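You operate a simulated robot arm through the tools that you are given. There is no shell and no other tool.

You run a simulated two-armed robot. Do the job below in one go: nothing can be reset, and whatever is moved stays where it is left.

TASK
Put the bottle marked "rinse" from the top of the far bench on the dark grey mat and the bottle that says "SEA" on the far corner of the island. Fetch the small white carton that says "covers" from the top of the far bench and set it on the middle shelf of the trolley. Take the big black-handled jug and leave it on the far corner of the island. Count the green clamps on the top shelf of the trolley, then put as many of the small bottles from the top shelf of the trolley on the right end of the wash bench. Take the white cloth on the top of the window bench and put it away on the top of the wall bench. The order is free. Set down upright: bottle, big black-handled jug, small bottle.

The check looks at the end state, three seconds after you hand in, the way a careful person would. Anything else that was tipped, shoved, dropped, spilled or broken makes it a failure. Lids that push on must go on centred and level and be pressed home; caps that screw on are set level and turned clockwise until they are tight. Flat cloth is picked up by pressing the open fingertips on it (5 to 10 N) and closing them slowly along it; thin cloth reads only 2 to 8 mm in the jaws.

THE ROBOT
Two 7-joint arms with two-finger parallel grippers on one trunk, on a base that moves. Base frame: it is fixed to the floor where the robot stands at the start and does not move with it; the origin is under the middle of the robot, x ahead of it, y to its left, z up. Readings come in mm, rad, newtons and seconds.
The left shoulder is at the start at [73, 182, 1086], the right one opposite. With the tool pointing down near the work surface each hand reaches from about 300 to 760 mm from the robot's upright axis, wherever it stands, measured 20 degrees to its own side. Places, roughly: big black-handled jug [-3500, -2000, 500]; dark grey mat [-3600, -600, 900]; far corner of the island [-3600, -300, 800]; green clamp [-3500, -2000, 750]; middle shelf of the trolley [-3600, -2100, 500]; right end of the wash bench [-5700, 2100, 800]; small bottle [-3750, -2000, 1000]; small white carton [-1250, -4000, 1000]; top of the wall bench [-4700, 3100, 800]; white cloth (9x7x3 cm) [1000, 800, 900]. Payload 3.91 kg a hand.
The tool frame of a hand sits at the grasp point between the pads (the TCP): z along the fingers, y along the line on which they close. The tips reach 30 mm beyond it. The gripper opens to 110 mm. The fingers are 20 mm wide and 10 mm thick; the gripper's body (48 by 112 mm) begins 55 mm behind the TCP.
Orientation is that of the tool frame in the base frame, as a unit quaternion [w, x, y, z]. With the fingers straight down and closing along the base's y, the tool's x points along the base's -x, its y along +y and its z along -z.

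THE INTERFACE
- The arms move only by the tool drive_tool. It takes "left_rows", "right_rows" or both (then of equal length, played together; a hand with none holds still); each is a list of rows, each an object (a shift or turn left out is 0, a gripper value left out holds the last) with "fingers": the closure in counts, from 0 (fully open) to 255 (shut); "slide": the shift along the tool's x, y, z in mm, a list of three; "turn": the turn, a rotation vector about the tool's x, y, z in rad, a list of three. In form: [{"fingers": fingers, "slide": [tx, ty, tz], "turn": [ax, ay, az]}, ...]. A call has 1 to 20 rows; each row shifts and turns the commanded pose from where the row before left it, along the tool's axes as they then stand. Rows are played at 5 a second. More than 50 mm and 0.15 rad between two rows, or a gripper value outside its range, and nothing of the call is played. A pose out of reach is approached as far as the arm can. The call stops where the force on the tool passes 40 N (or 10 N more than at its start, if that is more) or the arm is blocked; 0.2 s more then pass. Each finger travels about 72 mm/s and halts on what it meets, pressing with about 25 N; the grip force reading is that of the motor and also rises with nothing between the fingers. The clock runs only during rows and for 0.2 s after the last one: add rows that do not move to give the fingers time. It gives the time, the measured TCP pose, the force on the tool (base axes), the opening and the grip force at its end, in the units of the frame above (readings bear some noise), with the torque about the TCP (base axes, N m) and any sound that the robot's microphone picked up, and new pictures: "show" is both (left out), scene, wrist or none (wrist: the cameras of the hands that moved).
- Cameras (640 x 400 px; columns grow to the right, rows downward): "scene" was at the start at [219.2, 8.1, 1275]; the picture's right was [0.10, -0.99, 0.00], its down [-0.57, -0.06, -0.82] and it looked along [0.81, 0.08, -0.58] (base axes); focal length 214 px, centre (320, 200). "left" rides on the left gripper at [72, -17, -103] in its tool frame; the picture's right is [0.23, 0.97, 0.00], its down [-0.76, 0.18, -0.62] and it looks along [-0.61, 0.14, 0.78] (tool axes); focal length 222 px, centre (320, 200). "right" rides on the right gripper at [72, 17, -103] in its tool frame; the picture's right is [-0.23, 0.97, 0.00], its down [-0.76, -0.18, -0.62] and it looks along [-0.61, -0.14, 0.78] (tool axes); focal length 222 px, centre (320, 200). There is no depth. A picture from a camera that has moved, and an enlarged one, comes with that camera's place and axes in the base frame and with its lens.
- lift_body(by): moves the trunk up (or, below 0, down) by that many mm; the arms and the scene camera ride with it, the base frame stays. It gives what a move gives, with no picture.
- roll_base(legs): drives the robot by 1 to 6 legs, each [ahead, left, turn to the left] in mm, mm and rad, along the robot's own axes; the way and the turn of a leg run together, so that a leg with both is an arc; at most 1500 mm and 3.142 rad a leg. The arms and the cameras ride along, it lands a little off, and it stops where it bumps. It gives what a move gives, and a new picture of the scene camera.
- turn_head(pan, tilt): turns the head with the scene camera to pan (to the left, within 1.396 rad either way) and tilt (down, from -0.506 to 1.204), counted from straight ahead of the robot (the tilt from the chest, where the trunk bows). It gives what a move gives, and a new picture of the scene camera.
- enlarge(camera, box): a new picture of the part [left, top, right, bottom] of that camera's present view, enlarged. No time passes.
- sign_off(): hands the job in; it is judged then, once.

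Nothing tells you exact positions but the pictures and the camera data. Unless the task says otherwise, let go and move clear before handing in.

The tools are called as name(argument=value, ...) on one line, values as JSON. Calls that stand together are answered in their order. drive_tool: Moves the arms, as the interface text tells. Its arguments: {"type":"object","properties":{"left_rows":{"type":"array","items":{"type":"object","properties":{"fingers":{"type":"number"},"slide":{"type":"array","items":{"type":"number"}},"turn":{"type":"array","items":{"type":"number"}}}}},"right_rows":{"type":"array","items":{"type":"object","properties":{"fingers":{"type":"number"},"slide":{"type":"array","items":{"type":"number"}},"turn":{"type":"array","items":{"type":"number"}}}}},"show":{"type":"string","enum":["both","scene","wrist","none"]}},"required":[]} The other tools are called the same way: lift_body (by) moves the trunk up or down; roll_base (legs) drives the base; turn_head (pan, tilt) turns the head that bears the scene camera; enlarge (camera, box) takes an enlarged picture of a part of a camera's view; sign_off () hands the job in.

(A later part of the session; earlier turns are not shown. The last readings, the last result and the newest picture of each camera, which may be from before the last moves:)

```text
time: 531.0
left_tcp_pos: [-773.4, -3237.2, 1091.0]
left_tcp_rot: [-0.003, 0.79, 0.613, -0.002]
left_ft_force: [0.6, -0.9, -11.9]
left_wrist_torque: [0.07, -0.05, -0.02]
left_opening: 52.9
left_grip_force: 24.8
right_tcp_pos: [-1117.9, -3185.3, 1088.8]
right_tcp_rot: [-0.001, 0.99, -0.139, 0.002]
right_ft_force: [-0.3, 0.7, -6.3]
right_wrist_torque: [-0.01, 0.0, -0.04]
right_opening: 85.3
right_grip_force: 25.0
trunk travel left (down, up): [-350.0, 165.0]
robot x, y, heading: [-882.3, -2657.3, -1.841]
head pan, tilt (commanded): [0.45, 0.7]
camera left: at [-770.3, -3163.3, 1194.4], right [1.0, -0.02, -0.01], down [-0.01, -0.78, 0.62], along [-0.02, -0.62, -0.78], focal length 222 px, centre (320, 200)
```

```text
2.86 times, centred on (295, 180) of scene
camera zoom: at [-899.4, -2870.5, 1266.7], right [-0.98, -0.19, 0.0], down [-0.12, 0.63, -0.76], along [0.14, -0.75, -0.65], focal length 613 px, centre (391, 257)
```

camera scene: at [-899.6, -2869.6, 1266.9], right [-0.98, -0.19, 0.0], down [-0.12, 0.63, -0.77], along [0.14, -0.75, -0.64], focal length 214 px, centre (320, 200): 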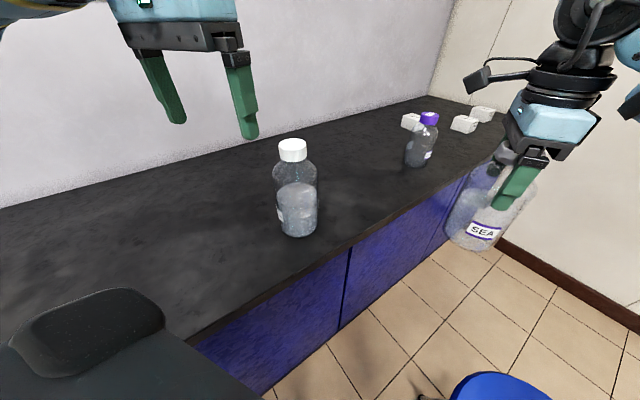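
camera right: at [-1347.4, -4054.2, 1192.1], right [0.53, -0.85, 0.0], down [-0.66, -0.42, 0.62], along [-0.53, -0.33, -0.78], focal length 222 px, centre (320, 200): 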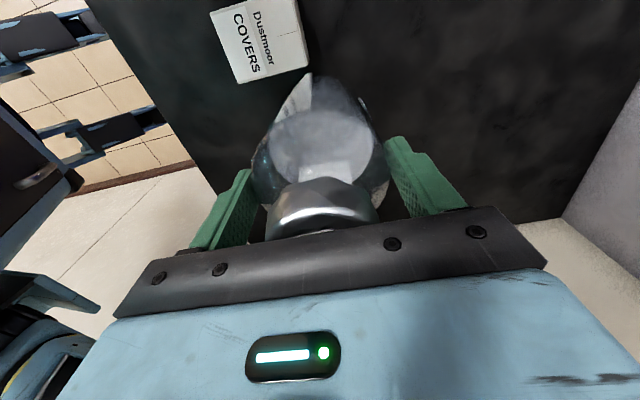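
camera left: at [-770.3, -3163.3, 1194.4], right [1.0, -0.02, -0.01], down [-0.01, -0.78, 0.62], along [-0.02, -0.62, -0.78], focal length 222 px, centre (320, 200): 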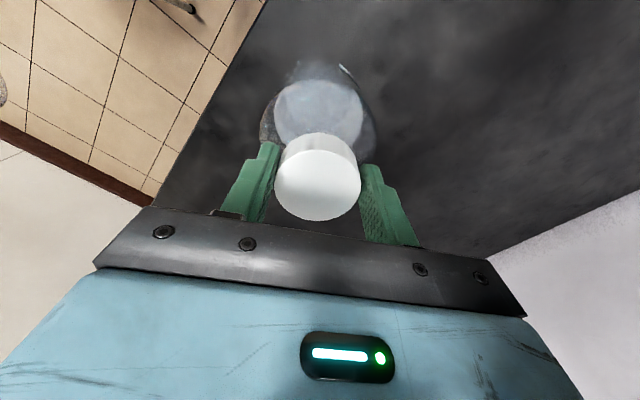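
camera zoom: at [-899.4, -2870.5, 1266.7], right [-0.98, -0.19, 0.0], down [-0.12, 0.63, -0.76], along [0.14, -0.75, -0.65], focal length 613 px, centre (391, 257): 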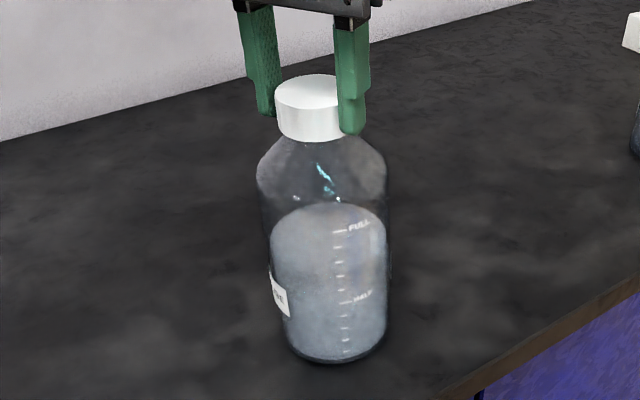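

It holds: 11.9 N, cap firm, no sound. Raising slowly to carry height.

drive_tool(left_rows=[{"slide": [0, 0, -3]}, {"slide": [0, 0, -5]}, {"slide": [0, 0, -6]}, {"slide": [0, 0, -7]}, {"slide": [0, 0, -7]}, {"slide": [0, 0, -7]}, {"slide": [0, 0, -7]}, {"slide": [2, 0, -7]}, {"slide": [5, 0, -6]}, {"slide": [8, 0, -5]}, {"slide": [10, 0, -3]}, {"slide": [12, 0, 0]}, {"slide": [12, 0, 0]}, {"slide": [12, 0, 0]}, {"slide": [12, 0, 0]}, {"slide": [9, 0, 0]}, {"slide": [5, 0, 0]}, {"slide": [2, 0, 0]}, {}])

```text
time: 535.0
left_tcp_pos: [-751.4, -3151.7, 1154.7]
left_tcp_rot: [-0.004, 0.79, 0.613, -0.002]
left_ft_force: [-0.5, 0.7, -12.1]
left_wrist_torque: [0.08, -0.01, 0.0]
left_opening: 53.3
left_grip_force: 24.8
right_tcp_pos: [-1118.8, -3184.2, 1088.2]
right_tcp_rot: [0.0, 0.99, -0.139, 0.001]
right_ft_force: [0.7, -0.5, -7.1]
right_wrist_torque: [-0.05, -0.01, 0.02]
right_opening: 85.3
right_grip_force: 25.4
trunk travel left (down, up): [-350.0, 165.0]
robot x, y, heading: [-883.1, -2656.3, -1.839]
head pan, tilt (commanded): [0.45, 0.7]
camera scene: at [-899.3, -2870.5, 1266.7], right [-0.98, -0.19, 0.0], down [-0.12, 0.63, -0.76], along [0.14, -0.75, -0.65], focal length 214 px, centre (320, 200)
camera left: at [-748.0, -3077.8, 1258.6], right [1.0, -0.02, -0.01], down [-0.01, -0.78, 0.62], along [-0.02, -0.62, -0.78], focal length 222 px, centre (320, 200)
```

scene: 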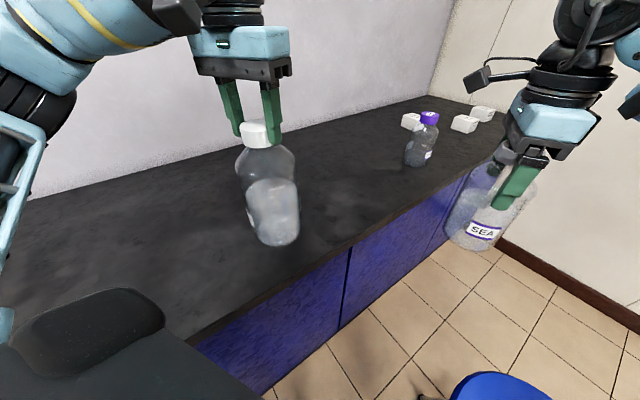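
left: 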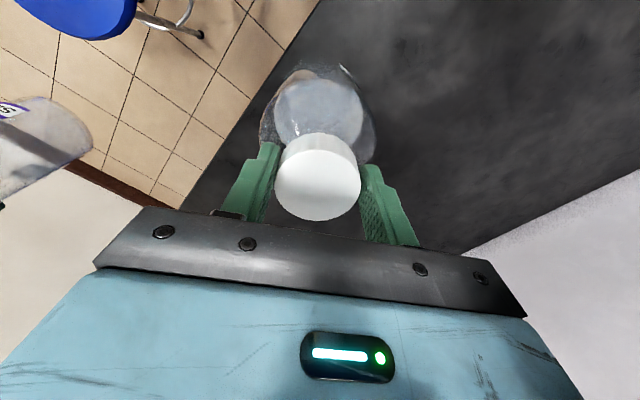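

Both bottles in hand. I'll move away from the bench, turn round gently and drive to the island.

roll_base(legs=[[-160, -300, 0], [-170, -316, 0], [0, 0, -0.7], [0, 0, -0.7], [0, 0, -0.66]])

turn_head(pan=0.0, tilt=0.5)

```text
time: 546.6
left_tcp_pos: [-1897.6, -2086.4, 1155.8]
left_tcp_rot: [-0.005, 0.937, -0.349, 0.003]
left_ft_force: [0.2, -0.3, -11.9]
left_wrist_torque: [-0.08, -0.08, 0.0]
left_opening: 53.2
left_grip_force: 25.5
right_tcp_pos: [-1764.5, -1741.1, 1088.4]
right_tcp_rot: [-0.001, -0.406, 0.914, -0.002]
right_ft_force: [-0.8, 0.4, -7.2]
right_wrist_torque: [0.0, 0.08, 0.02]
right_opening: 85.5
right_grip_force: 25.4
trunk travel left (down, up): [-350.0, 165.0]
robot x, y, heading: [-1395.1, -2185.0, 2.422]
head pan, tilt (commanded): [0.45, 0.7]
camera scene: at [-1579.0, -2077.4, 1266.7], right [0.27, 0.96, 0.0], down [0.62, -0.17, -0.76], along [-0.74, 0.2, -0.64], focal length 214 px, centre (320, 200)
```

scene: 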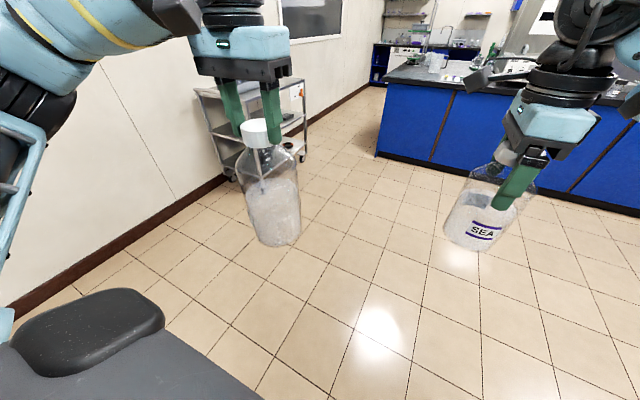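

```text
time: 547.5
left_tcp_pos: [-1897.4, -2085.7, 1155.7]
left_tcp_rot: [-0.004, 0.938, -0.347, 0.002]
left_ft_force: [0.0, -0.3, -11.6]
left_wrist_torque: [-0.07, -0.08, -0.01]
left_opening: 53.1
left_grip_force: 25.0
right_tcp_pos: [-1765.2, -1742.5, 1087.8]
right_tcp_rot: [-0.001, -0.406, 0.914, -0.002]
right_ft_force: [0.5, -0.2, -6.6]
right_wrist_torque: [-0.02, -0.03, 0.0]
right_opening: 85.3
right_grip_force: 24.9
trunk travel left (down, up): [-350.0, 165.0]
robot x, y, heading: [-1394.9, -2184.4, 2.416]
head pan, tilt (commanded): [0.0, 0.499]
camera scene: at [-1565.7, -2040.2, 1284.4], right [0.66, 0.75, 0.0], down [0.36, -0.32, -0.88], along [-0.66, 0.58, -0.48], focal length 214 px, centre (320, 200)
```

scene: 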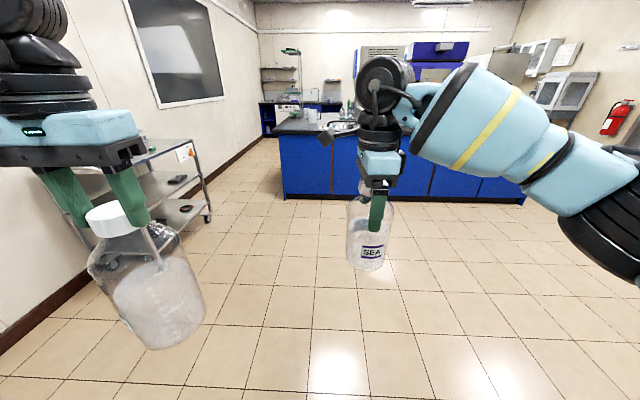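

roll_base(legs=[[0, 0, -0.038], [1000, 80, 0], [850, 77, 0]])

turn_head(pan=0.05, tilt=0.6)

```text
time: 557.2
left_tcp_pos: [-3290.2, -854.9, 1156.3]
left_tcp_rot: [-0.004, 0.921, -0.389, 0.003]
left_ft_force: [0.2, 0.7, -12.4]
left_wrist_torque: [-0.06, -0.05, -0.02]
left_opening: 53.0
left_grip_force: 25.5
right_tcp_pos: [-3128.6, -523.9, 1088.1]
right_tcp_rot: [-0.001, -0.365, 0.931, -0.001]
right_ft_force: [-0.1, -0.4, -6.6]
right_wrist_torque: [0.0, -0.01, -0.01]
right_opening: 85.4
right_grip_force: 25.7
trunk travel left (down, up): [-350.0, 165.0]
robot x, y, heading: [-2801.2, -998.6, 2.331]
head pan, tilt (commanded): [0.0, 0.499]
camera scene: at [-2955.7, -838.7, 1284.4], right [0.72, 0.69, 0.0], down [0.33, -0.35, -0.88], along [-0.61, 0.64, -0.48], focal length 214 px, centre (320, 200)
```

scene: 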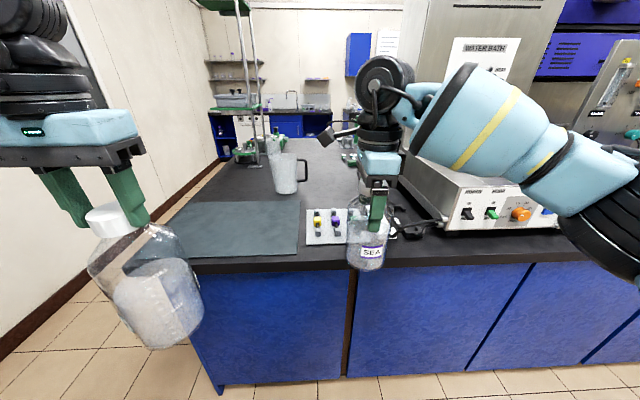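

```text
time: 557.8
left_tcp_pos: [-3290.4, -854.6, 1155.0]
left_tcp_rot: [-0.002, 0.921, -0.389, 0.002]
left_ft_force: [-0.1, 0.0, -11.2]
left_wrist_torque: [-0.05, -0.06, 0.01]
left_opening: 52.8
left_grip_force: 24.8
right_tcp_pos: [-3127.5, -523.6, 1088.8]
right_tcp_rot: [-0.001, -0.365, 0.931, -0.001]
right_ft_force: [0.8, 0.4, -7.0]
right_wrist_torque: [0.01, 0.03, -0.01]
right_opening: 85.0
right_grip_force: 25.1
trunk travel left (down, up): [-350.0, 165.0]
robot x, y, heading: [-2802.7, -1002.3, 2.333]
head pan, tilt (commanded): [0.051, 0.6]
camera scene: at [-2957.1, -843.7, 1275.3], right [0.69, 0.73, 0.0], down [0.41, -0.39, -0.82], along [-0.6, 0.57, -0.57], focal length 214 px, centre (320, 200)
```

scene: 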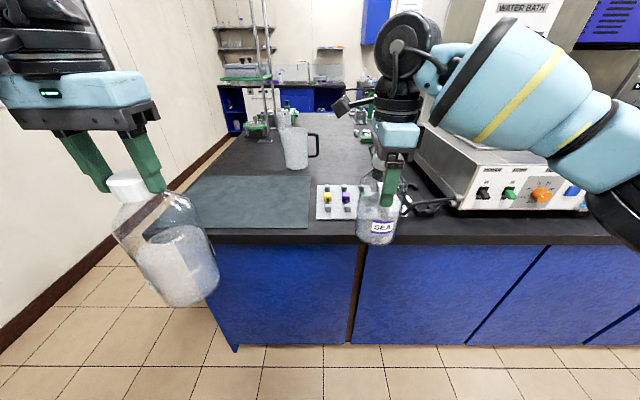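

drive_tool(right_rows=[{"slide": [0, 0, -4]}, {"slide": [0, 0, -7]}, {"slide": [0, 0, -8]}, {"slide": [0, 0, -6]}, {}], show="none")

roll_base(legs=[[0, 0, 0.047], [240, 40, 0]])

turn_head(pan=0.0, tilt=0.75)

```text
time: 559.0
left_tcp_pos: [-3290.1, -853.9, 1155.0]
left_tcp_rot: [-0.004, 0.921, -0.389, 0.003]
left_ft_force: [0.2, -0.1, -12.3]
left_wrist_torque: [-0.05, -0.11, 0.01]
left_opening: 52.7
left_grip_force: 24.6
right_tcp_pos: [-3126.9, -524.5, 1113.4]
right_tcp_rot: [0.0, -0.365, 0.931, -0.001]
right_ft_force: [-0.3, -0.4, -6.5]
right_wrist_torque: [-0.01, -0.05, 0.0]
right_opening: 85.4
right_grip_force: 25.1
trunk travel left (down, up): [-350.0, 165.0]
robot x, y, heading: [-2800.2, -999.7, 2.332]
head pan, tilt (commanded): [0.051, 0.6]
```

```text
time: 561.2
left_tcp_pos: [-3493.3, -738.4, 1155.4]
left_tcp_rot: [-0.004, 0.929, -0.371, 0.002]
left_ft_force: [0.1, 1.0, -11.5]
left_wrist_torque: [-0.08, -0.06, 0.0]
left_opening: 53.0
left_grip_force: 24.8
right_tcp_pos: [-3342.7, -403.4, 1114.1]
right_tcp_rot: [-0.001, -0.384, 0.923, -0.002]
right_ft_force: [0.3, 0.3, -6.7]
right_wrist_torque: [-0.01, 0.02, -0.01]
right_opening: 85.3
right_grip_force: 25.0
trunk travel left (down, up): [-350.0, 165.0]
robot x, y, heading: [-2995.1, -868.2, 2.369]
head pan, tilt (commanded): [0.051, 0.6]
camera scene: at [-3160.3, -716.5, 1275.3], right [0.66, 0.75, 0.0], down [0.43, -0.37, -0.82], along [-0.62, 0.54, -0.57], focal length 214 px, centre (320, 200)
```

scene: 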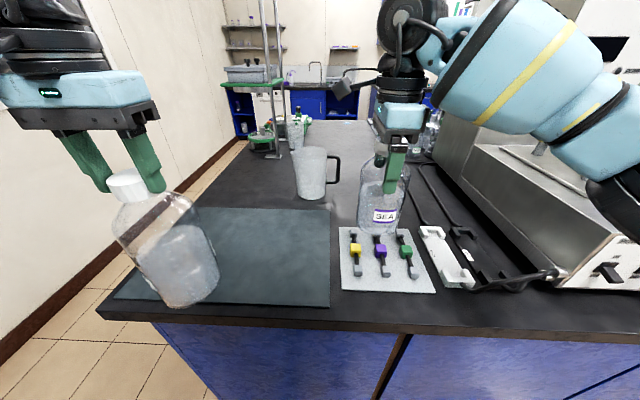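

```text
time: 561.9
left_tcp_pos: [-3492.6, -739.6, 1155.7]
left_tcp_rot: [-0.003, 0.929, -0.371, 0.003]
left_ft_force: [0.2, 0.1, -12.8]
left_wrist_torque: [-0.05, -0.1, 0.0]
left_opening: 52.8
left_grip_force: 24.9
right_tcp_pos: [-3342.9, -402.7, 1113.4]
right_tcp_rot: [0.0, -0.383, 0.924, -0.001]
right_ft_force: [0.6, -0.5, -6.4]
right_wrist_torque: [0.0, 0.02, 0.03]
right_opening: 85.3
right_grip_force: 25.0
trunk travel left (down, up): [-350.0, 165.0]
robot x, y, heading: [-2997.3, -868.0, 2.371]
head pan, tilt (commanded): [0.0, 0.75]
camera scene: at [-3153.3, -717.1, 1262.4], right [0.7, 0.72, 0.0], down [0.49, -0.47, -0.73], along [-0.52, 0.51, -0.68], focal length 214 px, centre (320, 200)
```

scene: 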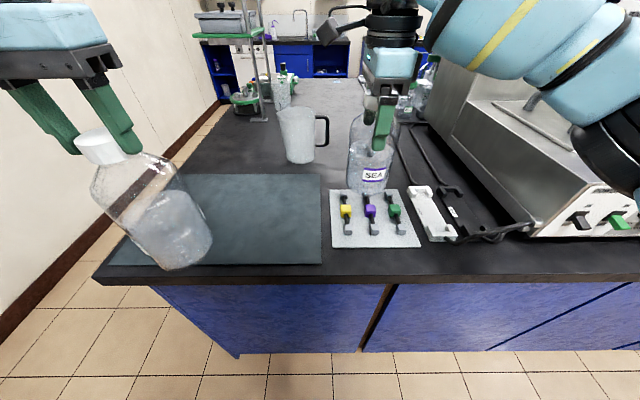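

The jug is where I left it. I step forward ~120 mm; the rinse bottle will then hang right over the mat and SEA near its spot beside the jug.

roll_base(legs=[[122, 0, 0.008]])

turn_head(pan=0.3, tilt=0.85)

```text
time: 563.1
left_tcp_pos: [-3581.6, -661.6, 1155.9]
left_tcp_rot: [-0.003, 0.931, -0.365, 0.003]
left_ft_force: [0.2, -0.1, -12.3]
left_wrist_torque: [-0.06, -0.05, -0.01]
left_opening: 53.2
left_grip_force: 24.4
right_tcp_pos: [-3435.4, -323.0, 1114.1]
right_tcp_rot: [-0.001, -0.389, 0.921, -0.001]
right_ft_force: [0.5, -0.3, -7.2]
right_wrist_torque: [-0.01, 0.01, -0.02]
right_opening: 85.3
right_grip_force: 24.7
trunk travel left (down, up): [-350.0, 165.0]
robot x, y, heading: [-3089.2, -778.0, 2.386]
head pan, tilt (commanded): [0.0, 0.75]
camera scene: at [-3241.6, -635.9, 1262.5], right [0.69, 0.73, 0.0], down [0.5, -0.47, -0.73], along [-0.53, 0.5, -0.68], focal length 214 px, centre (320, 200)
```

scene: 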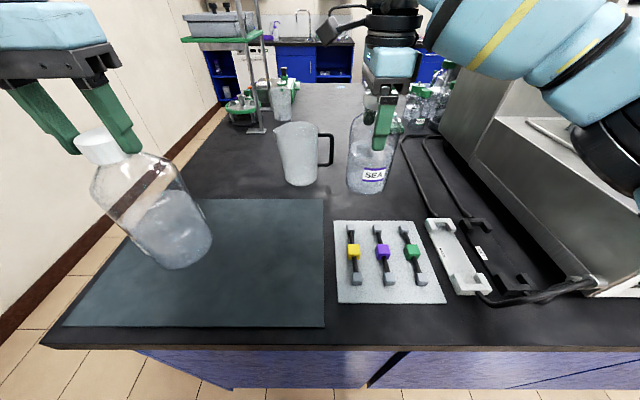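

```text
time: 564.0
left_tcp_pos: [-3580.6, -663.1, 1156.2]
left_tcp_rot: [-0.002, 0.931, -0.366, 0.002]
left_ft_force: [-0.7, -0.2, -11.9]
left_wrist_torque: [-0.08, -0.08, -0.02]
left_opening: 52.7
left_grip_force: 25.2
right_tcp_pos: [-3434.9, -323.8, 1114.7]
right_tcp_rot: [0.0, -0.389, 0.921, -0.002]
right_ft_force: [0.7, 0.3, -8.0]
right_wrist_torque: [0.0, 0.01, 0.02]
right_opening: 85.4
right_grip_force: 25.0
trunk travel left (down, up): [-350.0, 165.0]
robot x, y, heading: [-3083.2, -780.0, 2.381]
head pan, tilt (commanded): [0.3, 0.85]
camera scene: at [-3251.3, -658.3, 1254.5], right [0.44, 0.9, 0.0], down [0.67, -0.33, -0.66], along [-0.59, 0.29, -0.75], focal length 214 px, centre (320, 200)
```

scene: 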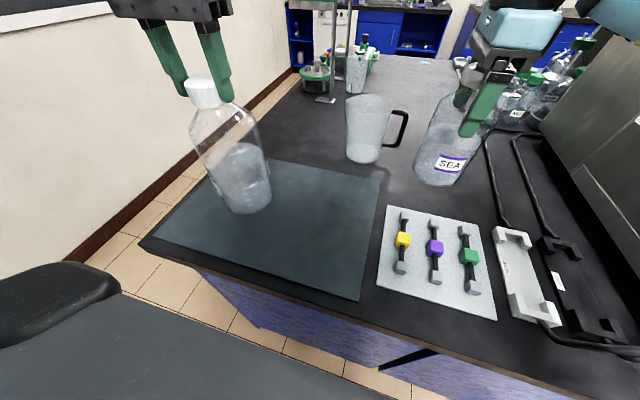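

The rinse bottle hovers over the mat (mat u −3155…−2690, v 2015…2346). I centre it a bit more and lower it.

drive_tool(left_rows=[{"slide": [-6, -3, 0]}, {"slide": [-10, -6, 0]}, {"slide": [-10, -6, 3]}, {"slide": [-8, -4, 6]}, {"slide": [-4, 0, 8]}, {"slide": [0, 0, 9]}, {"slide": [0, 0, 9]}, {"slide": [0, 0, 8]}, {"slide": [0, 0, 7]}, {"slide": [0, 0, 5]}, {"slide": [0, 0, 3]}, {}], show="scene")

```text
time: 566.5
left_tcp_pos: [-3594.7, -621.8, 1097.0]
left_tcp_rot: [-0.003, 0.931, -0.365, 0.002]
left_ft_force: [0.0, 0.0, -11.5]
left_wrist_torque: [-0.12, -0.04, 0.01]
left_opening: 52.8
left_grip_force: 25.4
right_tcp_pos: [-3434.8, -324.5, 1113.8]
right_tcp_rot: [0.0, -0.389, 0.921, -0.001]
right_ft_force: [-0.4, -0.6, -6.6]
right_wrist_torque: [-0.02, 0.03, -0.02]
right_opening: 85.2
right_grip_force: 24.9
trunk travel left (down, up): [-350.0, 165.0]
robot x, y, heading: [-3085.9, -784.9, 2.385]
head pan, tilt (commanded): [0.3, 0.85]
camera scene: at [-3251.5, -658.2, 1254.4], right [0.44, 0.9, 0.0], down [0.67, -0.33, -0.66], along [-0.59, 0.29, -0.75], focal length 214 px, centre (320, 200)
```

scene: 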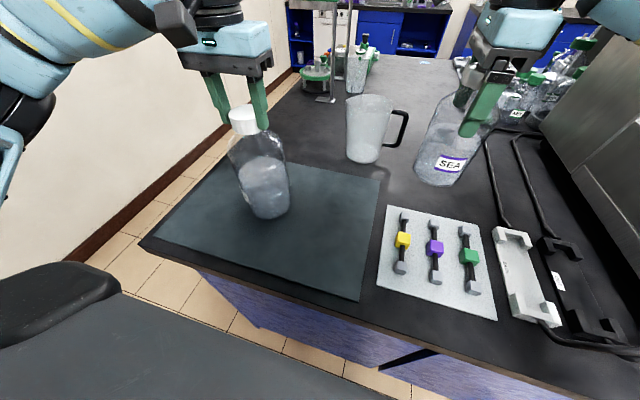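

drive_tool(left_rows=[{"slide": [0, 0, 2]}, {"slide": [0, 0, 2]}, {"slide": [0, 0, 1]}, {}], show="none")

```text
time: 567.5
left_tcp_pos: [-3595.4, -622.2, 1092.4]
left_tcp_rot: [-0.003, 0.93, -0.366, 0.002]
left_ft_force: [0.3, 0.0, -11.9]
left_wrist_torque: [-0.06, -0.07, 0.04]
left_opening: 53.0
left_grip_force: 25.3
right_tcp_pos: [-3435.1, -324.0, 1113.5]
right_tcp_rot: [0.0, -0.388, 0.922, -0.002]
right_ft_force: [-0.6, -0.3, -6.4]
right_wrist_torque: [-0.01, 0.02, 0.0]
right_opening: 85.2
right_grip_force: 24.3
trunk travel left (down, up): [-350.0, 165.0]
robot x, y, heading: [-3082.9, -783.4, 2.378]
head pan, tilt (commanded): [0.3, 0.85]
```

drive_tool(left_rows=[{"slide": [0, 0, 1]}, {"slide": [0, 0, 1]}, {"slide": [0, 0, 1]}, {}], show="none")

```text
time: 568.5
left_tcp_pos: [-3592.5, -622.3, 1092.7]
left_tcp_rot: [-0.004, 0.931, -0.365, 0.0]
left_ft_force: [2.4, 1.6, 15.6]
left_wrist_torque: [-0.3, -0.03, 0.16]
left_opening: 52.9
left_grip_force: 24.8
right_tcp_pos: [-3432.7, -323.5, 1114.6]
right_tcp_rot: [-0.003, -0.389, 0.921, -0.001]
right_ft_force: [0.6, 0.2, -6.8]
right_wrist_torque: [0.0, 0.03, 0.04]
right_opening: 85.2
right_grip_force: 25.1
trunk travel left (down, up): [-350.0, 165.0]
robot x, y, heading: [-3089.8, -782.2, 2.383]
head pan, tilt (commanded): [0.3, 0.85]
```

The rinse bottle stands on the mat. I ease off 1.5 mm, open and rise straight up.

drive_tool(left_rows=[{"slide": [0, 0, -1]}, {"slide": [0, 0, -0.7]}, {"fingers": 138}, {"fingers": 130}, {"fingers": 120}, {"fingers": 105}, {"fingers": 90}, {}, {"slide": [0, 0, -8]}, {"slide": [0, 0, -15]}, {"slide": [0, 0, -20]}, {"slide": [0, 0, -25]}, {"slide": [10, 10, -20]}, {"slide": [30, 20, 0]}, {"slide": [40, 20, 0]}, {}])

```text
time: 572.0
left_tcp_pos: [-3573.1, -711.8, 1181.5]
left_tcp_rot: [-0.002, 0.931, -0.365, 0.001]
left_ft_force: [-0.3, 1.2, -0.6]
left_wrist_torque: [-0.03, -0.01, 0.03]
left_opening: 71.2
left_grip_force: 0.0
right_tcp_pos: [-3435.0, -323.5, 1113.0]
right_tcp_rot: [-0.001, -0.388, 0.922, -0.001]
right_ft_force: [-0.6, 1.2, -7.1]
right_wrist_torque: [0.02, 0.01, 0.02]
right_opening: 85.2
right_grip_force: 24.6
trunk travel left (down, up): [-350.0, 165.0]
robot x, y, heading: [-3084.2, -783.8, 2.383]
head pan, tilt (commanded): [0.3, 0.85]
camera scene: at [-3251.0, -657.5, 1254.4], right [0.44, 0.9, 0.0], down [0.67, -0.33, -0.66], along [-0.59, 0.29, -0.75], focal length 214 px, centre (320, 200)
camera left: at [-3509.5, -749.4, 1284.9], right [-0.5, -0.87, -0.01], down [-0.68, 0.39, 0.62], along [-0.54, 0.31, -0.78], focal length 222 px, centre (320, 200)
```

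scene: 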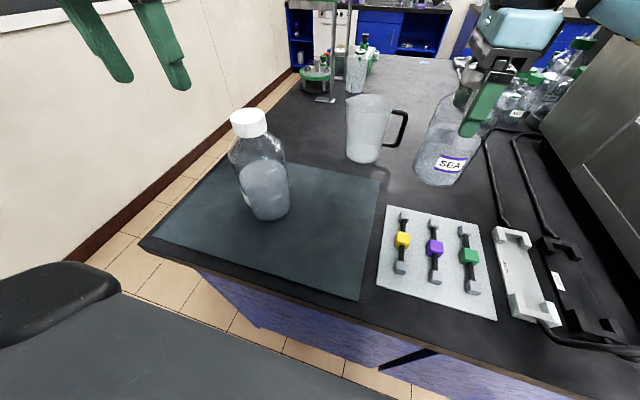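
left: 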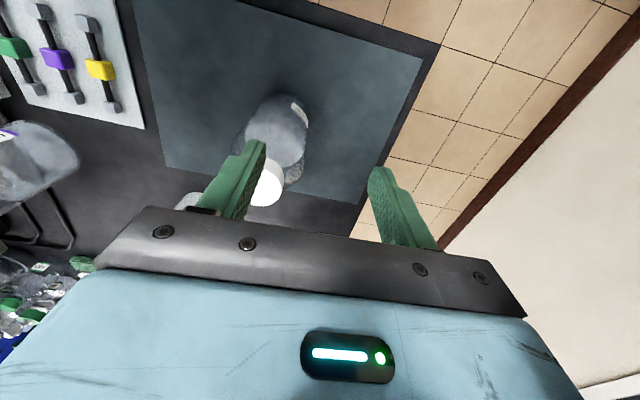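

"Rinse" stands upright on the mat. Now SEA: forward past the plate, then down beside the jug.

drive_tool(right_rows=[{"slide": [0, 5, 0]}, {"slide": [0, 10, 0]}, {"slide": [0, 13, 0]}, {"slide": [0, 13, 0]}, {"slide": [0, 12, 0]}, {"slide": [0, 9, 4]}, {"slide": [0, 6, 8]}, {"slide": [0, 6, 10]}, {"slide": [0, 6, 10]}, {"slide": [0, 6, 10]}, {"slide": [0, 6, 10]}, {"slide": [0, 6, 10]}, {"slide": [0, 6, 10]}, {"slide": [0, 6, 8]}, {"slide": [0, 6, 5]}, {}])

```text
time: 575.4
left_tcp_pos: [-3574.1, -713.5, 1181.9]
left_tcp_rot: [-0.003, 0.931, -0.365, 0.002]
left_ft_force: [0.5, 0.2, -0.3]
left_wrist_torque: [0.03, 0.01, 0.02]
left_opening: 71.4
left_grip_force: 0.1
right_tcp_pos: [-3514.9, -247.5, 1026.8]
right_tcp_rot: [-0.001, -0.389, 0.921, 0.0]
right_ft_force: [-0.4, -0.2, -6.5]
right_wrist_torque: [0.01, 0.04, 0.0]
right_opening: 85.1
right_grip_force: 24.6
right hand out of reach, approached as far as the arm can: row 15
trunk travel left (down, up): [-350.0, 165.0]
robot x, y, heading: [-3084.8, -782.5, 2.384]
head pan, tilt (commanded): [0.3, 0.85]
camera scene: at [-3250.8, -658.6, 1254.6], right [0.44, 0.9, 0.0], down [0.67, -0.33, -0.66], along [-0.59, 0.29, -0.75], focal length 214 px, centre (320, 200)
camera right: at [-3577.4, -288.9, 1130.7], right [-0.54, 0.84, 0.0], down [0.66, 0.42, 0.62], along [0.52, 0.33, -0.78], focal length 222 px, centre (320, 200)
```

scene: 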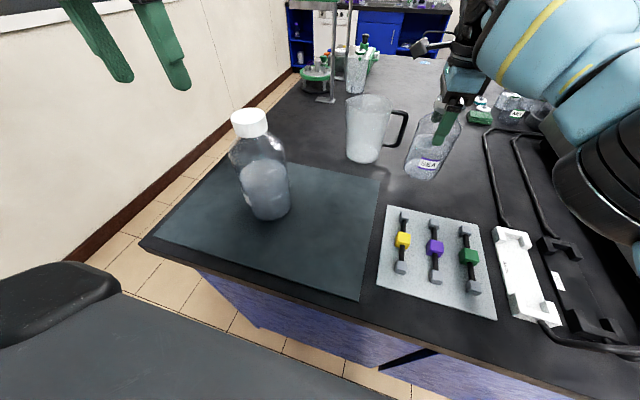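
right: 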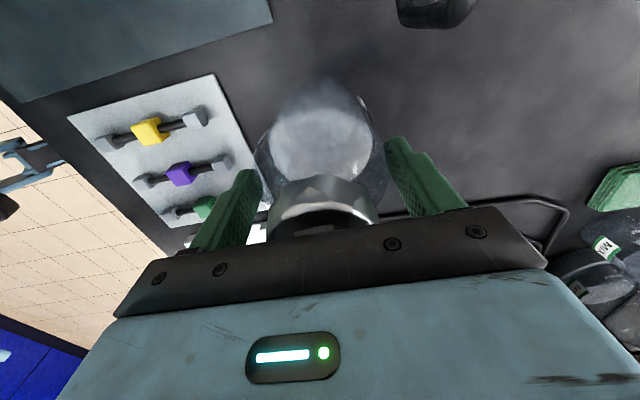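

SEA hangs beside the jug's handle with clearance. Before lowering I check the right elbow's clearance over the tubing clamps.

turn_head(pan=-0.5, tilt=0.75)

```text
time: 576.5
left_tcp_pos: [-3574.0, -712.2, 1181.8]
left_tcp_rot: [-0.003, 0.93, -0.367, 0.003]
left_ft_force: [-0.4, -0.3, -0.2]
left_wrist_torque: [-0.02, 0.02, 0.01]
left_opening: 71.5
left_grip_force: 0.1
right_tcp_pos: [-3514.0, -247.6, 1028.3]
right_tcp_rot: [-0.002, -0.389, 0.921, -0.001]
right_ft_force: [-1.1, -0.2, -7.3]
right_wrist_torque: [-0.01, 0.03, 0.0]
right_opening: 85.0
right_grip_force: 25.0
trunk travel left (down, up): [-350.0, 165.0]
robot x, y, heading: [-3085.5, -781.3, 2.38]
head pan, tilt (commanded): [-0.499, 0.75]
camera scene: at [-3206.3, -614.2, 1262.6], right [0.95, 0.31, 0.0], down [0.21, -0.65, -0.73], along [-0.23, 0.7, -0.68], focal length 214 px, centre (320, 200)
```

scene: 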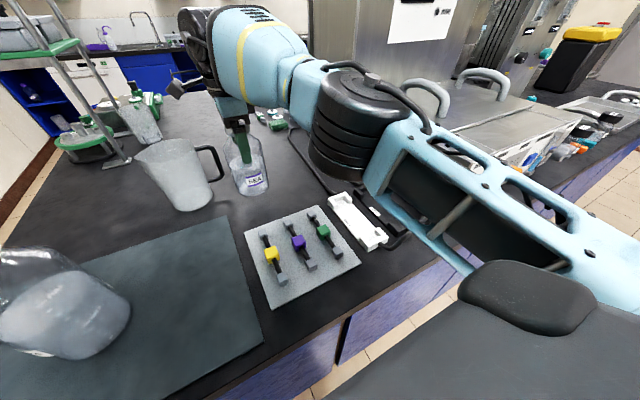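

Enough clearance (elbow ≈950+, clamps ≈900). Lowering SEA.

drive_tool(right_rows=[{"slide": [0, 0, 4]}, {"slide": [0, 0, 7]}, {"slide": [0, 0, 8]}, {"slide": [0, 0, 8]}, {"slide": [0, 0, 6]}, {"slide": [0, 0, 4]}, {}], show="scene")

```text
time: 578.1
left_tcp_pos: [-3573.9, -711.5, 1181.9]
left_tcp_rot: [-0.003, 0.931, -0.366, 0.002]
left_ft_force: [-0.4, -0.1, -0.6]
left_wrist_torque: [0.01, 0.03, 0.01]
left_opening: 71.3
left_grip_force: 0.1
right_tcp_pos: [-3512.3, -246.2, 992.2]
right_tcp_rot: [-0.002, -0.388, 0.922, -0.001]
right_ft_force: [0.4, 0.2, -6.8]
right_wrist_torque: [0.03, 0.03, -0.01]
right_opening: 85.1
right_grip_force: 25.1
trunk travel left (down, up): [-350.0, 165.0]
robot x, y, heading: [-3081.5, -785.1, 2.378]
head pan, tilt (commanded): [-0.499, 0.75]
camera scene: at [-3206.2, -614.2, 1262.6], right [0.95, 0.31, 0.0], down [0.21, -0.65, -0.73], along [-0.23, 0.7, -0.68], focal length 214 px, centre (320, 200)
```

scene: 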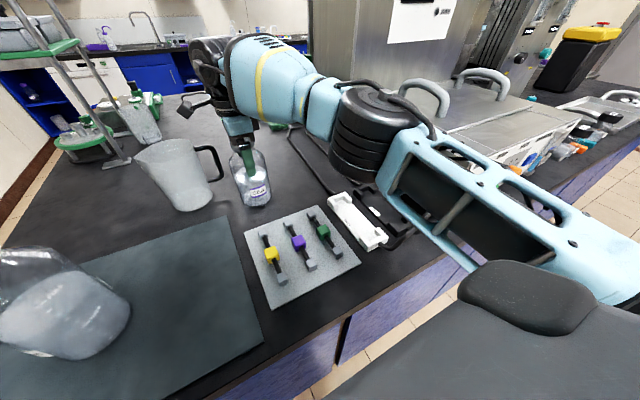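

drive_tool(right_rows=[{"slide": [0, 0, 3]}, {"slide": [0, 0, 2]}, {"slide": [0, 0, 1.5]}, {}], show="none")

```text
time: 579.1
left_tcp_pos: [-3573.2, -711.9, 1182.1]
left_tcp_rot: [-0.003, 0.931, -0.365, 0.001]
left_ft_force: [-0.8, -0.3, -0.4]
left_wrist_torque: [0.03, 0.02, 0.0]
left_opening: 71.4
left_grip_force: 0.1
right_tcp_pos: [-3512.2, -247.1, 985.6]
right_tcp_rot: [-0.002, -0.388, 0.922, 0.0]
right_ft_force: [-0.5, 1.4, 7.9]
right_wrist_torque: [-0.1, -0.3, 0.06]
right_opening: 85.1
right_grip_force: 25.1
trunk travel left (down, up): [-350.0, 165.0]
robot x, y, heading: [-3087.8, -785.8, 2.378]
head pan, tilt (commanded): [-0.499, 0.75]
```

SEA is down (≈14 N reaction). Ease off, open fully, and rise straight up.

drive_tool(right_rows=[{"slide": [0, 0, -0.8]}, {"fingers": 50}, {"fingers": 40}, {"fingers": 25}, {"fingers": 0}, {}, {}, {"slide": [0, 0, -8]}, {"slide": [0, 0, -15]}, {"slide": [0, 0, -20]}, {"slide": [0, 0, -20]}, {"slide": [0, 0, -20]}, {}])

```text
time: 581.9
left_tcp_pos: [-3573.3, -712.4, 1182.7]
left_tcp_rot: [-0.002, 0.931, -0.366, 0.002]
left_ft_force: [0.6, -0.4, 0.5]
left_wrist_torque: [0.0, 0.01, 0.01]
left_opening: 71.3
left_grip_force: 0.0
right_tcp_pos: [-3504.6, -249.2, 1070.9]
right_tcp_rot: [-0.001, -0.389, 0.921, -0.001]
right_ft_force: [0.9, 0.1, -0.5]
right_wrist_torque: [-0.01, -0.03, -0.01]
right_opening: 110.1
right_grip_force: 0.1
right hand out of reach, approached as far as the arm can: row 11, 12
trunk travel left (down, up): [-350.0, 165.0]
robot x, y, heading: [-3085.9, -782.4, 2.379]
head pan, tilt (commanded): [-0.499, 0.75]
camera scene: at [-3205.9, -614.3, 1262.6], right [0.95, 0.31, 0.0], down [0.21, -0.65, -0.73], along [-0.23, 0.7, -0.68], focal length 214 px, centre (320, 200)
camera right: at [-3567.4, -291.4, 1173.9], right [-0.54, 0.84, 0.0], down [0.66, 0.42, 0.62], along [0.52, 0.33, -0.78], focal length 222 px, centre (320, 200)
```

scene: 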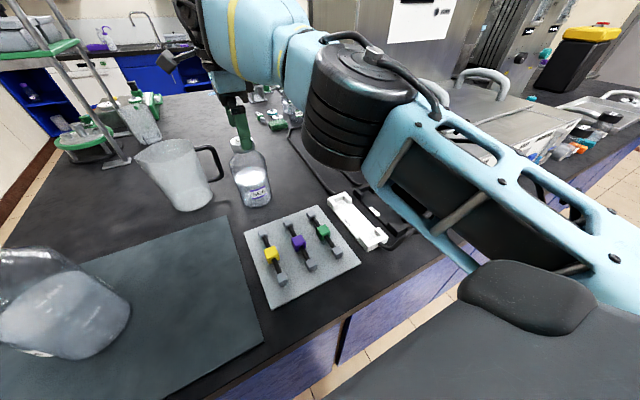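
right: 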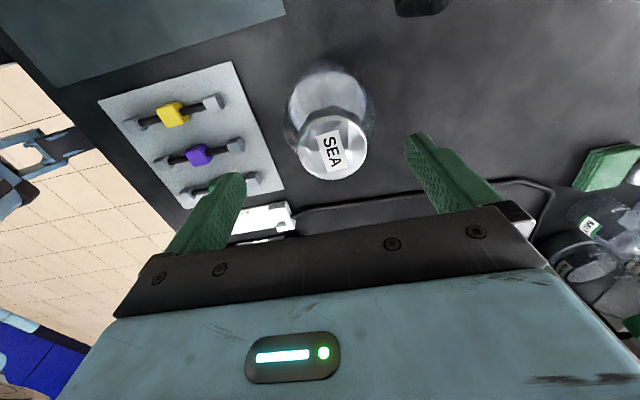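

SEA stands upright beside the jug. I rise a little more, draw back, and check the lid in close-up.

drive_tool(right_rows=[{"slide": [0, -5, -12]}, {"slide": [0, -25, -20]}, {"slide": [0, -40, -10]}, {"slide": [0, -45, 0]}, {"slide": [0, -40, 0]}, {}], show="none")

turn_head(pan=0.0, tilt=0.7)

enlarge(camera="scene", box=[260, 60, 420, 200])

```text
time: 583.3
left_tcp_pos: [-3573.3, -711.8, 1181.4]
left_tcp_rot: [-0.003, 0.931, -0.365, 0.002]
left_ft_force: [0.7, -0.7, 0.7]
left_wrist_torque: [0.0, 0.03, -0.01]
left_opening: 71.2
left_grip_force: 0.0
right_tcp_pos: [-3396.0, -360.4, 1111.8]
right_tcp_rot: [-0.002, -0.388, 0.922, -0.001]
right_ft_force: [0.1, -0.6, 0.6]
right_wrist_torque: [0.01, 0.01, 0.0]
right_opening: 110.3
right_grip_force: 0.0
trunk travel left (down, up): [-350.0, 165.0]
robot x, y, heading: [-3087.2, -783.8, 2.387]
head pan, tilt (commanded): [-0.499, 0.75]
```

```text
time: 584.2
left_tcp_pos: [-3573.3, -712.9, 1182.6]
left_tcp_rot: [-0.003, 0.931, -0.365, 0.001]
left_ft_force: [0.0, 0.5, -0.2]
left_wrist_torque: [0.04, 0.01, 0.02]
left_opening: 71.2
left_grip_force: 0.0
right_tcp_pos: [-3396.4, -360.1, 1111.6]
right_tcp_rot: [-0.002, -0.388, 0.922, -0.002]
right_ft_force: [0.5, -0.2, 0.8]
right_wrist_torque: [0.01, 0.0, 0.02]
right_opening: 110.2
right_grip_force: 0.1
trunk travel left (down, up): [-350.0, 165.0]
robot x, y, heading: [-3081.2, -784.3, 2.38]
head pan, tilt (commanded): [0.0, 0.7]
camera scene: at [-3241.9, -635.0, 1266.9], right [0.69, 0.73, 0.0], down [0.47, -0.44, -0.76], along [-0.55, 0.53, -0.64], focal length 214 px, centre (320, 200)
```

scene: 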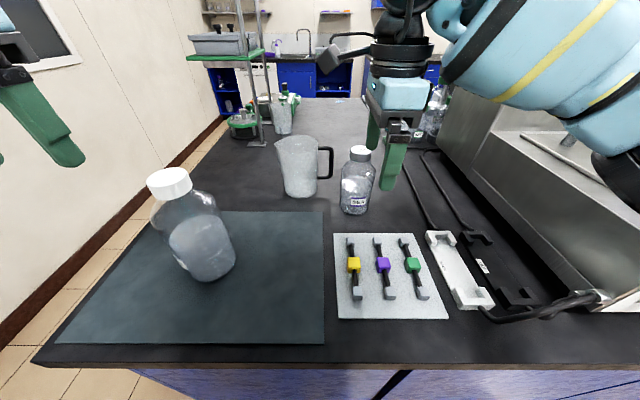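

```text
2.86 times, centred on (340, 130) of scene
camera zoom: at [-3241.9, -635.0, 1266.9], right [0.69, 0.73, 0.0], down [0.47, -0.44, -0.76], along [-0.55, 0.53, -0.64], focal length 613 px, centre (263, 400)
```

zoom: 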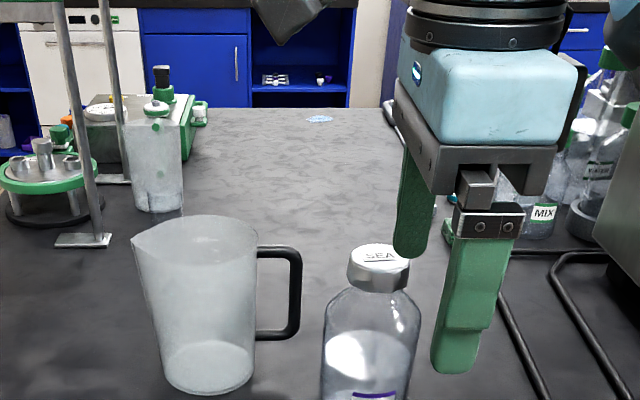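

enlarge(camera="scene", box=[330, 135, 390, 220])

```text
4.71 times, centred on (360, 178) of scene
camera zoom: at [-3241.9, -635.0, 1266.9], right [0.69, 0.73, 0.0], down [0.47, -0.44, -0.76], along [-0.55, 0.53, -0.64], focal length 1009 px, centre (132, 306)
```

zoom: 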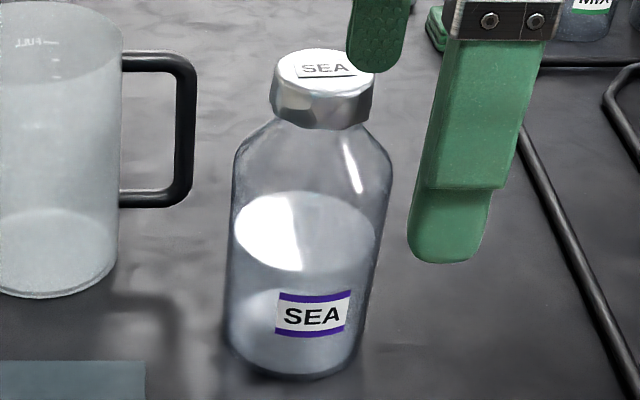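

SEA's lid sits level on the bottle. Both bottles and the jug are placed. Next the COVERS carton: back off, return the right wrist to its natural roll, and drive to the far bench again.

roll_base(legs=[[-450, 0, 0]])

drive_tool(right_rows=[{"turn": [0, 0, -0.15]}, {"turn": [0, 0, -0.15]}, {"turn": [0, 0, -0.15]}, {"turn": [0, 0, -0.15]}, {"turn": [0, 0, -0.15]}, {"turn": [0, 0, -0.15]}, {"turn": [0, 0, -0.15]}, {"turn": [0, 0, -0.15]}, {"turn": [0, 0, -0.15]}, {"turn": [0, 0, -0.15]}, {"turn": [0, 0, -0.07]}, {}], show="none")

roll_base(legs=[[0, 0, -1.571], [0, 0, -1.571], [1100, -400, 0], [1000, -400, 0]])

```text
time: 586.9
left_tcp_pos: [-3251.6, -1016.2, 1180.9]
left_tcp_rot: [-0.002, 0.929, -0.371, 0.002]
left_ft_force: [-0.6, -0.1, -0.6]
left_wrist_torque: [0.04, -0.03, 0.0]
left_opening: 71.3
left_grip_force: 0.0
right_tcp_pos: [-3070.9, -664.4, 1111.0]
right_tcp_rot: [-0.002, -0.384, 0.923, 0.0]
right_ft_force: [-0.1, 0.7, -0.9]
right_wrist_torque: [0.0, 0.05, -0.05]
right_opening: 110.1
right_grip_force: 0.0
trunk travel left (down, up): [-350.0, 165.0]
robot x, y, heading: [-2766.7, -1088.0, 2.368]
head pan, tilt (commanded): [0.0, 0.7]
camera scene: at [-2919.1, -941.1, 1267.0], right [0.7, 0.72, 0.0], down [0.46, -0.45, -0.77], along [-0.55, 0.53, -0.64], focal length 214 px, centre (320, 200)
```

scene: 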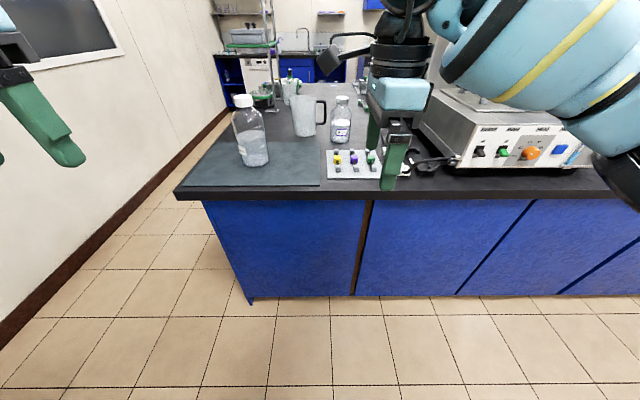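

```text
time: 589.5
left_tcp_pos: [-3251.1, -1015.7, 1181.6]
left_tcp_rot: [-0.004, 0.929, -0.37, 0.002]
left_ft_force: [0.6, -0.4, -0.2]
left_wrist_torque: [0.0, -0.02, 0.0]
left_opening: 70.9
left_grip_force: 0.0
right_tcp_pos: [-3070.3, -665.1, 1111.2]
right_tcp_rot: [0.001, 0.924, -0.382, -0.001]
right_ft_force: [1.2, 0.3, 0.2]
right_wrist_torque: [0.06, 0.03, 0.01]
right_opening: 110.1
right_grip_force: 0.1
trunk travel left (down, up): [-350.0, 165.0]
robot x, y, heading: [-2759.4, -1087.9, 2.369]
head pan, tilt (commanded): [0.0, 0.7]
```

```text
time: 608.2
left_tcp_pos: [-1338.0, -3197.0, 1182.0]
left_tcp_rot: [-0.003, 0.363, 0.932, -0.003]
left_ft_force: [-0.7, 0.0, 0.2]
left_wrist_torque: [0.02, -0.02, 0.0]
left_opening: 71.4
left_grip_force: 0.2
right_tcp_pos: [-1512.7, -3552.1, 1111.2]
right_tcp_rot: [0.001, 0.374, 0.927, 0.001]
right_ft_force: [-0.7, -0.6, -0.5]
right_wrist_torque: [0.02, 0.01, -0.01]
right_opening: 110.0
right_grip_force: 0.1
trunk travel left (down, up): [-350.0, 165.0]
robot x, y, heading: [-1825.5, -3129.5, -0.754]
head pan, tilt (commanded): [0.0, 0.7]
camera scene: at [-1669.3, -3278.8, 1266.9], right [-0.68, -0.73, 0.0], down [-0.47, 0.44, -0.76], along [0.56, -0.52, -0.64], focal length 214 px, centre (320, 200)
```

scene: 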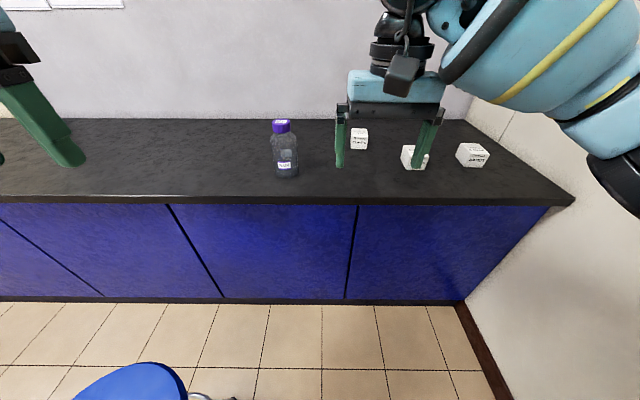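

Turned around at the far bench. I pitch the right hand forward by 45° (so the carton can later slide under the trolley's top shelf) and move up to the bench.

drive_tool(right_rows=[{"turn": [0, -0.15, 0], "slide": [0, 0, 10]}, {"turn": [0, -0.15, 0], "slide": [0, 0, 10]}, {"turn": [0, -0.15, 0], "slide": [0, 0, 10]}, {"turn": [0, -0.15, 0], "slide": [0, 0, 10]}, {"turn": [0, -0.15, 0], "slide": [0, 0, 10]}, {"turn": [0, -0.035, 0]}, {}], show="none")

roll_base(legs=[[330, -206, -0.01]])

turn_head(pan=-0.15, tilt=0.75)

```text
time: 609.9
left_tcp_pos: [-1337.8, -3196.7, 1182.4]
left_tcp_rot: [-0.002, 0.363, 0.932, -0.003]
left_ft_force: [0.3, 0.0, 0.2]
left_wrist_torque: [0.01, 0.02, 0.04]
left_opening: 71.2
left_grip_force: 0.2
right_tcp_pos: [-1502.7, -3560.9, 1065.3]
right_tcp_rot: [0.355, 0.346, 0.856, -0.142]
right_ft_force: [-0.3, -0.7, -0.6]
right_wrist_torque: [0.01, 0.01, -0.01]
right_opening: 110.2
right_grip_force: 0.1
trunk travel left (down, up): [-350.0, 165.0]
robot x, y, heading: [-1826.7, -3126.9, -0.751]
head pan, tilt (commanded): [0.0, 0.7]
```

```text
time: 612.3
left_tcp_pos: [-1241.3, -3582.1, 1181.6]
left_tcp_rot: [-0.002, 0.369, 0.929, -0.004]
left_ft_force: [0.3, -0.5, -0.5]
left_wrist_torque: [0.02, 0.01, -0.01]
left_opening: 71.4
left_grip_force: 0.2
right_tcp_pos: [-1410.0, -3943.0, 1064.7]
right_tcp_rot: [0.353, 0.353, 0.854, -0.145]
right_ft_force: [0.1, 0.0, 0.0]
right_wrist_torque: [0.01, -0.02, -0.01]
right_opening: 110.3
right_grip_force: 0.1
trunk travel left (down, up): [-350.0, 165.0]
robot x, y, heading: [-1728.9, -3511.0, -0.77]
head pan, tilt (commanded): [0.0, 0.7]
camera scene: at [-1573.8, -3659.0, 1266.9], right [-0.69, -0.72, 0.0], down [-0.46, 0.45, -0.76], along [0.55, -0.53, -0.64], focal length 214 px, centre (320, 200)
```

scene: 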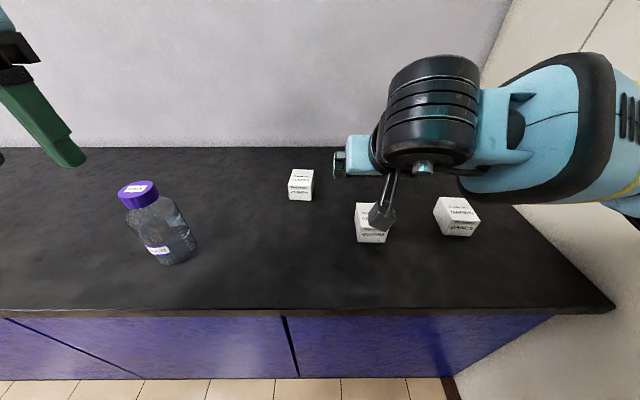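

```text
time: 613.0
left_tcp_pos: [-1241.2, -3582.0, 1181.7]
left_tcp_rot: [-0.002, 0.37, 0.929, -0.003]
left_ft_force: [-0.4, -1.2, 0.2]
left_wrist_torque: [0.02, 0.03, -0.04]
left_opening: 71.1
left_grip_force: 0.1
right_tcp_pos: [-1409.5, -3943.5, 1065.3]
right_tcp_rot: [0.353, 0.353, 0.854, -0.145]
right_ft_force: [0.7, -0.1, -0.5]
right_wrist_torque: [0.0, -0.02, 0.01]
right_opening: 109.8
right_grip_force: 0.1
trunk travel left (down, up): [-350.0, 165.0]
robot x, y, heading: [-1733.4, -3511.3, -0.77]
head pan, tilt (commanded): [-0.15, 0.75]
camera scene: at [-1584.6, -3665.3, 1262.7], right [-0.79, -0.61, 0.0], down [-0.41, 0.54, -0.73], along [0.44, -0.58, -0.68], focal length 214 px, centre (320, 200)
```

scene: 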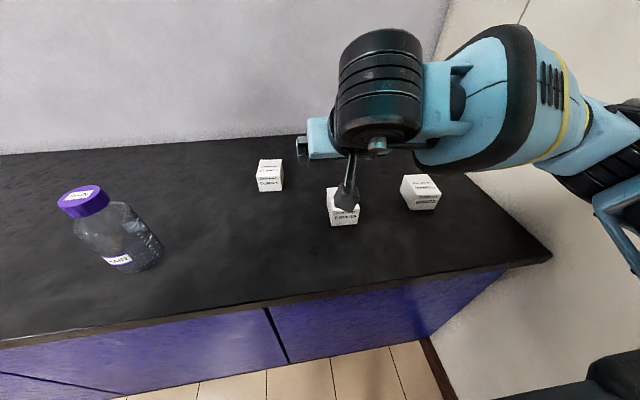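

COVERS is just ahead-right of the hand. Moving to a pre-grasp point behind and above it.

drive_tool(right_rows=[{"slide": [20, -9, 18]}, {"slide": [20, -9, 18]}, {"slide": [20, -9, 19]}, {"slide": [20, -8, 18]}, {}, {}])

enlarge(camera="right", box=[160, 0, 480, 200])

```text
time: 614.4
left_tcp_pos: [-1241.2, -3582.5, 1182.4]
left_tcp_rot: [-0.003, 0.37, 0.929, -0.004]
left_ft_force: [-0.1, -0.3, 0.3]
left_wrist_torque: [0.0, 0.0, 0.06]
left_opening: 71.4
left_grip_force: 0.1
right_tcp_pos: [-1440.6, -3966.9, 954.6]
right_tcp_rot: [0.353, 0.354, 0.854, -0.145]
right_ft_force: [-0.4, -0.5, 0.2]
right_wrist_torque: [-0.01, 0.01, 0.0]
right_opening: 109.9
right_grip_force: 0.1
trunk travel left (down, up): [-350.0, 165.0]
robot x, y, heading: [-1728.8, -3507.3, -0.766]
head pan, tilt (commanded): [-0.15, 0.75]
camera scene: at [-1584.7, -3665.5, 1262.7], right [-0.79, -0.61, 0.0], down [-0.41, 0.54, -0.73], along [0.44, -0.58, -0.68], focal length 214 px, centre (320, 200)
camera right: at [-1516.9, -3868.1, 976.5], right [0.8, 0.58, 0.16], down [-0.06, -0.2, 0.98], along [0.6, -0.79, -0.13], focal length 222 px, centre (320, 200)
```

scene: 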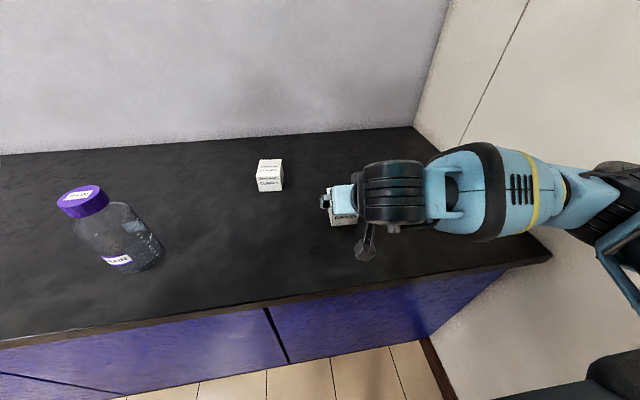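
right: 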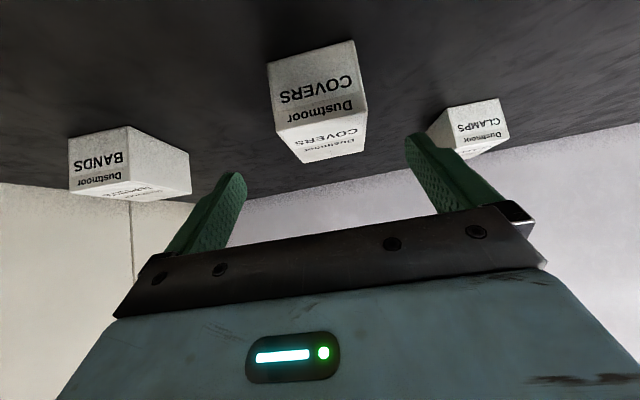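

```text
2.00 times, centred on (320, 100) of right
camera zoom: at [-1516.9, -3868.1, 976.5], right [0.8, 0.58, 0.16], down [-0.06, -0.2, 0.98], along [0.6, -0.79, -0.13], focal length 444 px, centre (320, 400)
```

zoom: 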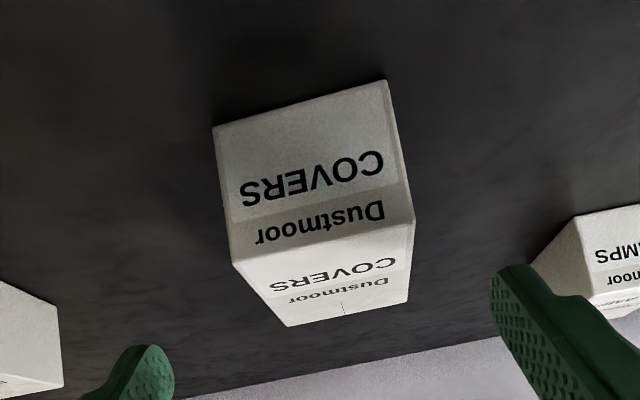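

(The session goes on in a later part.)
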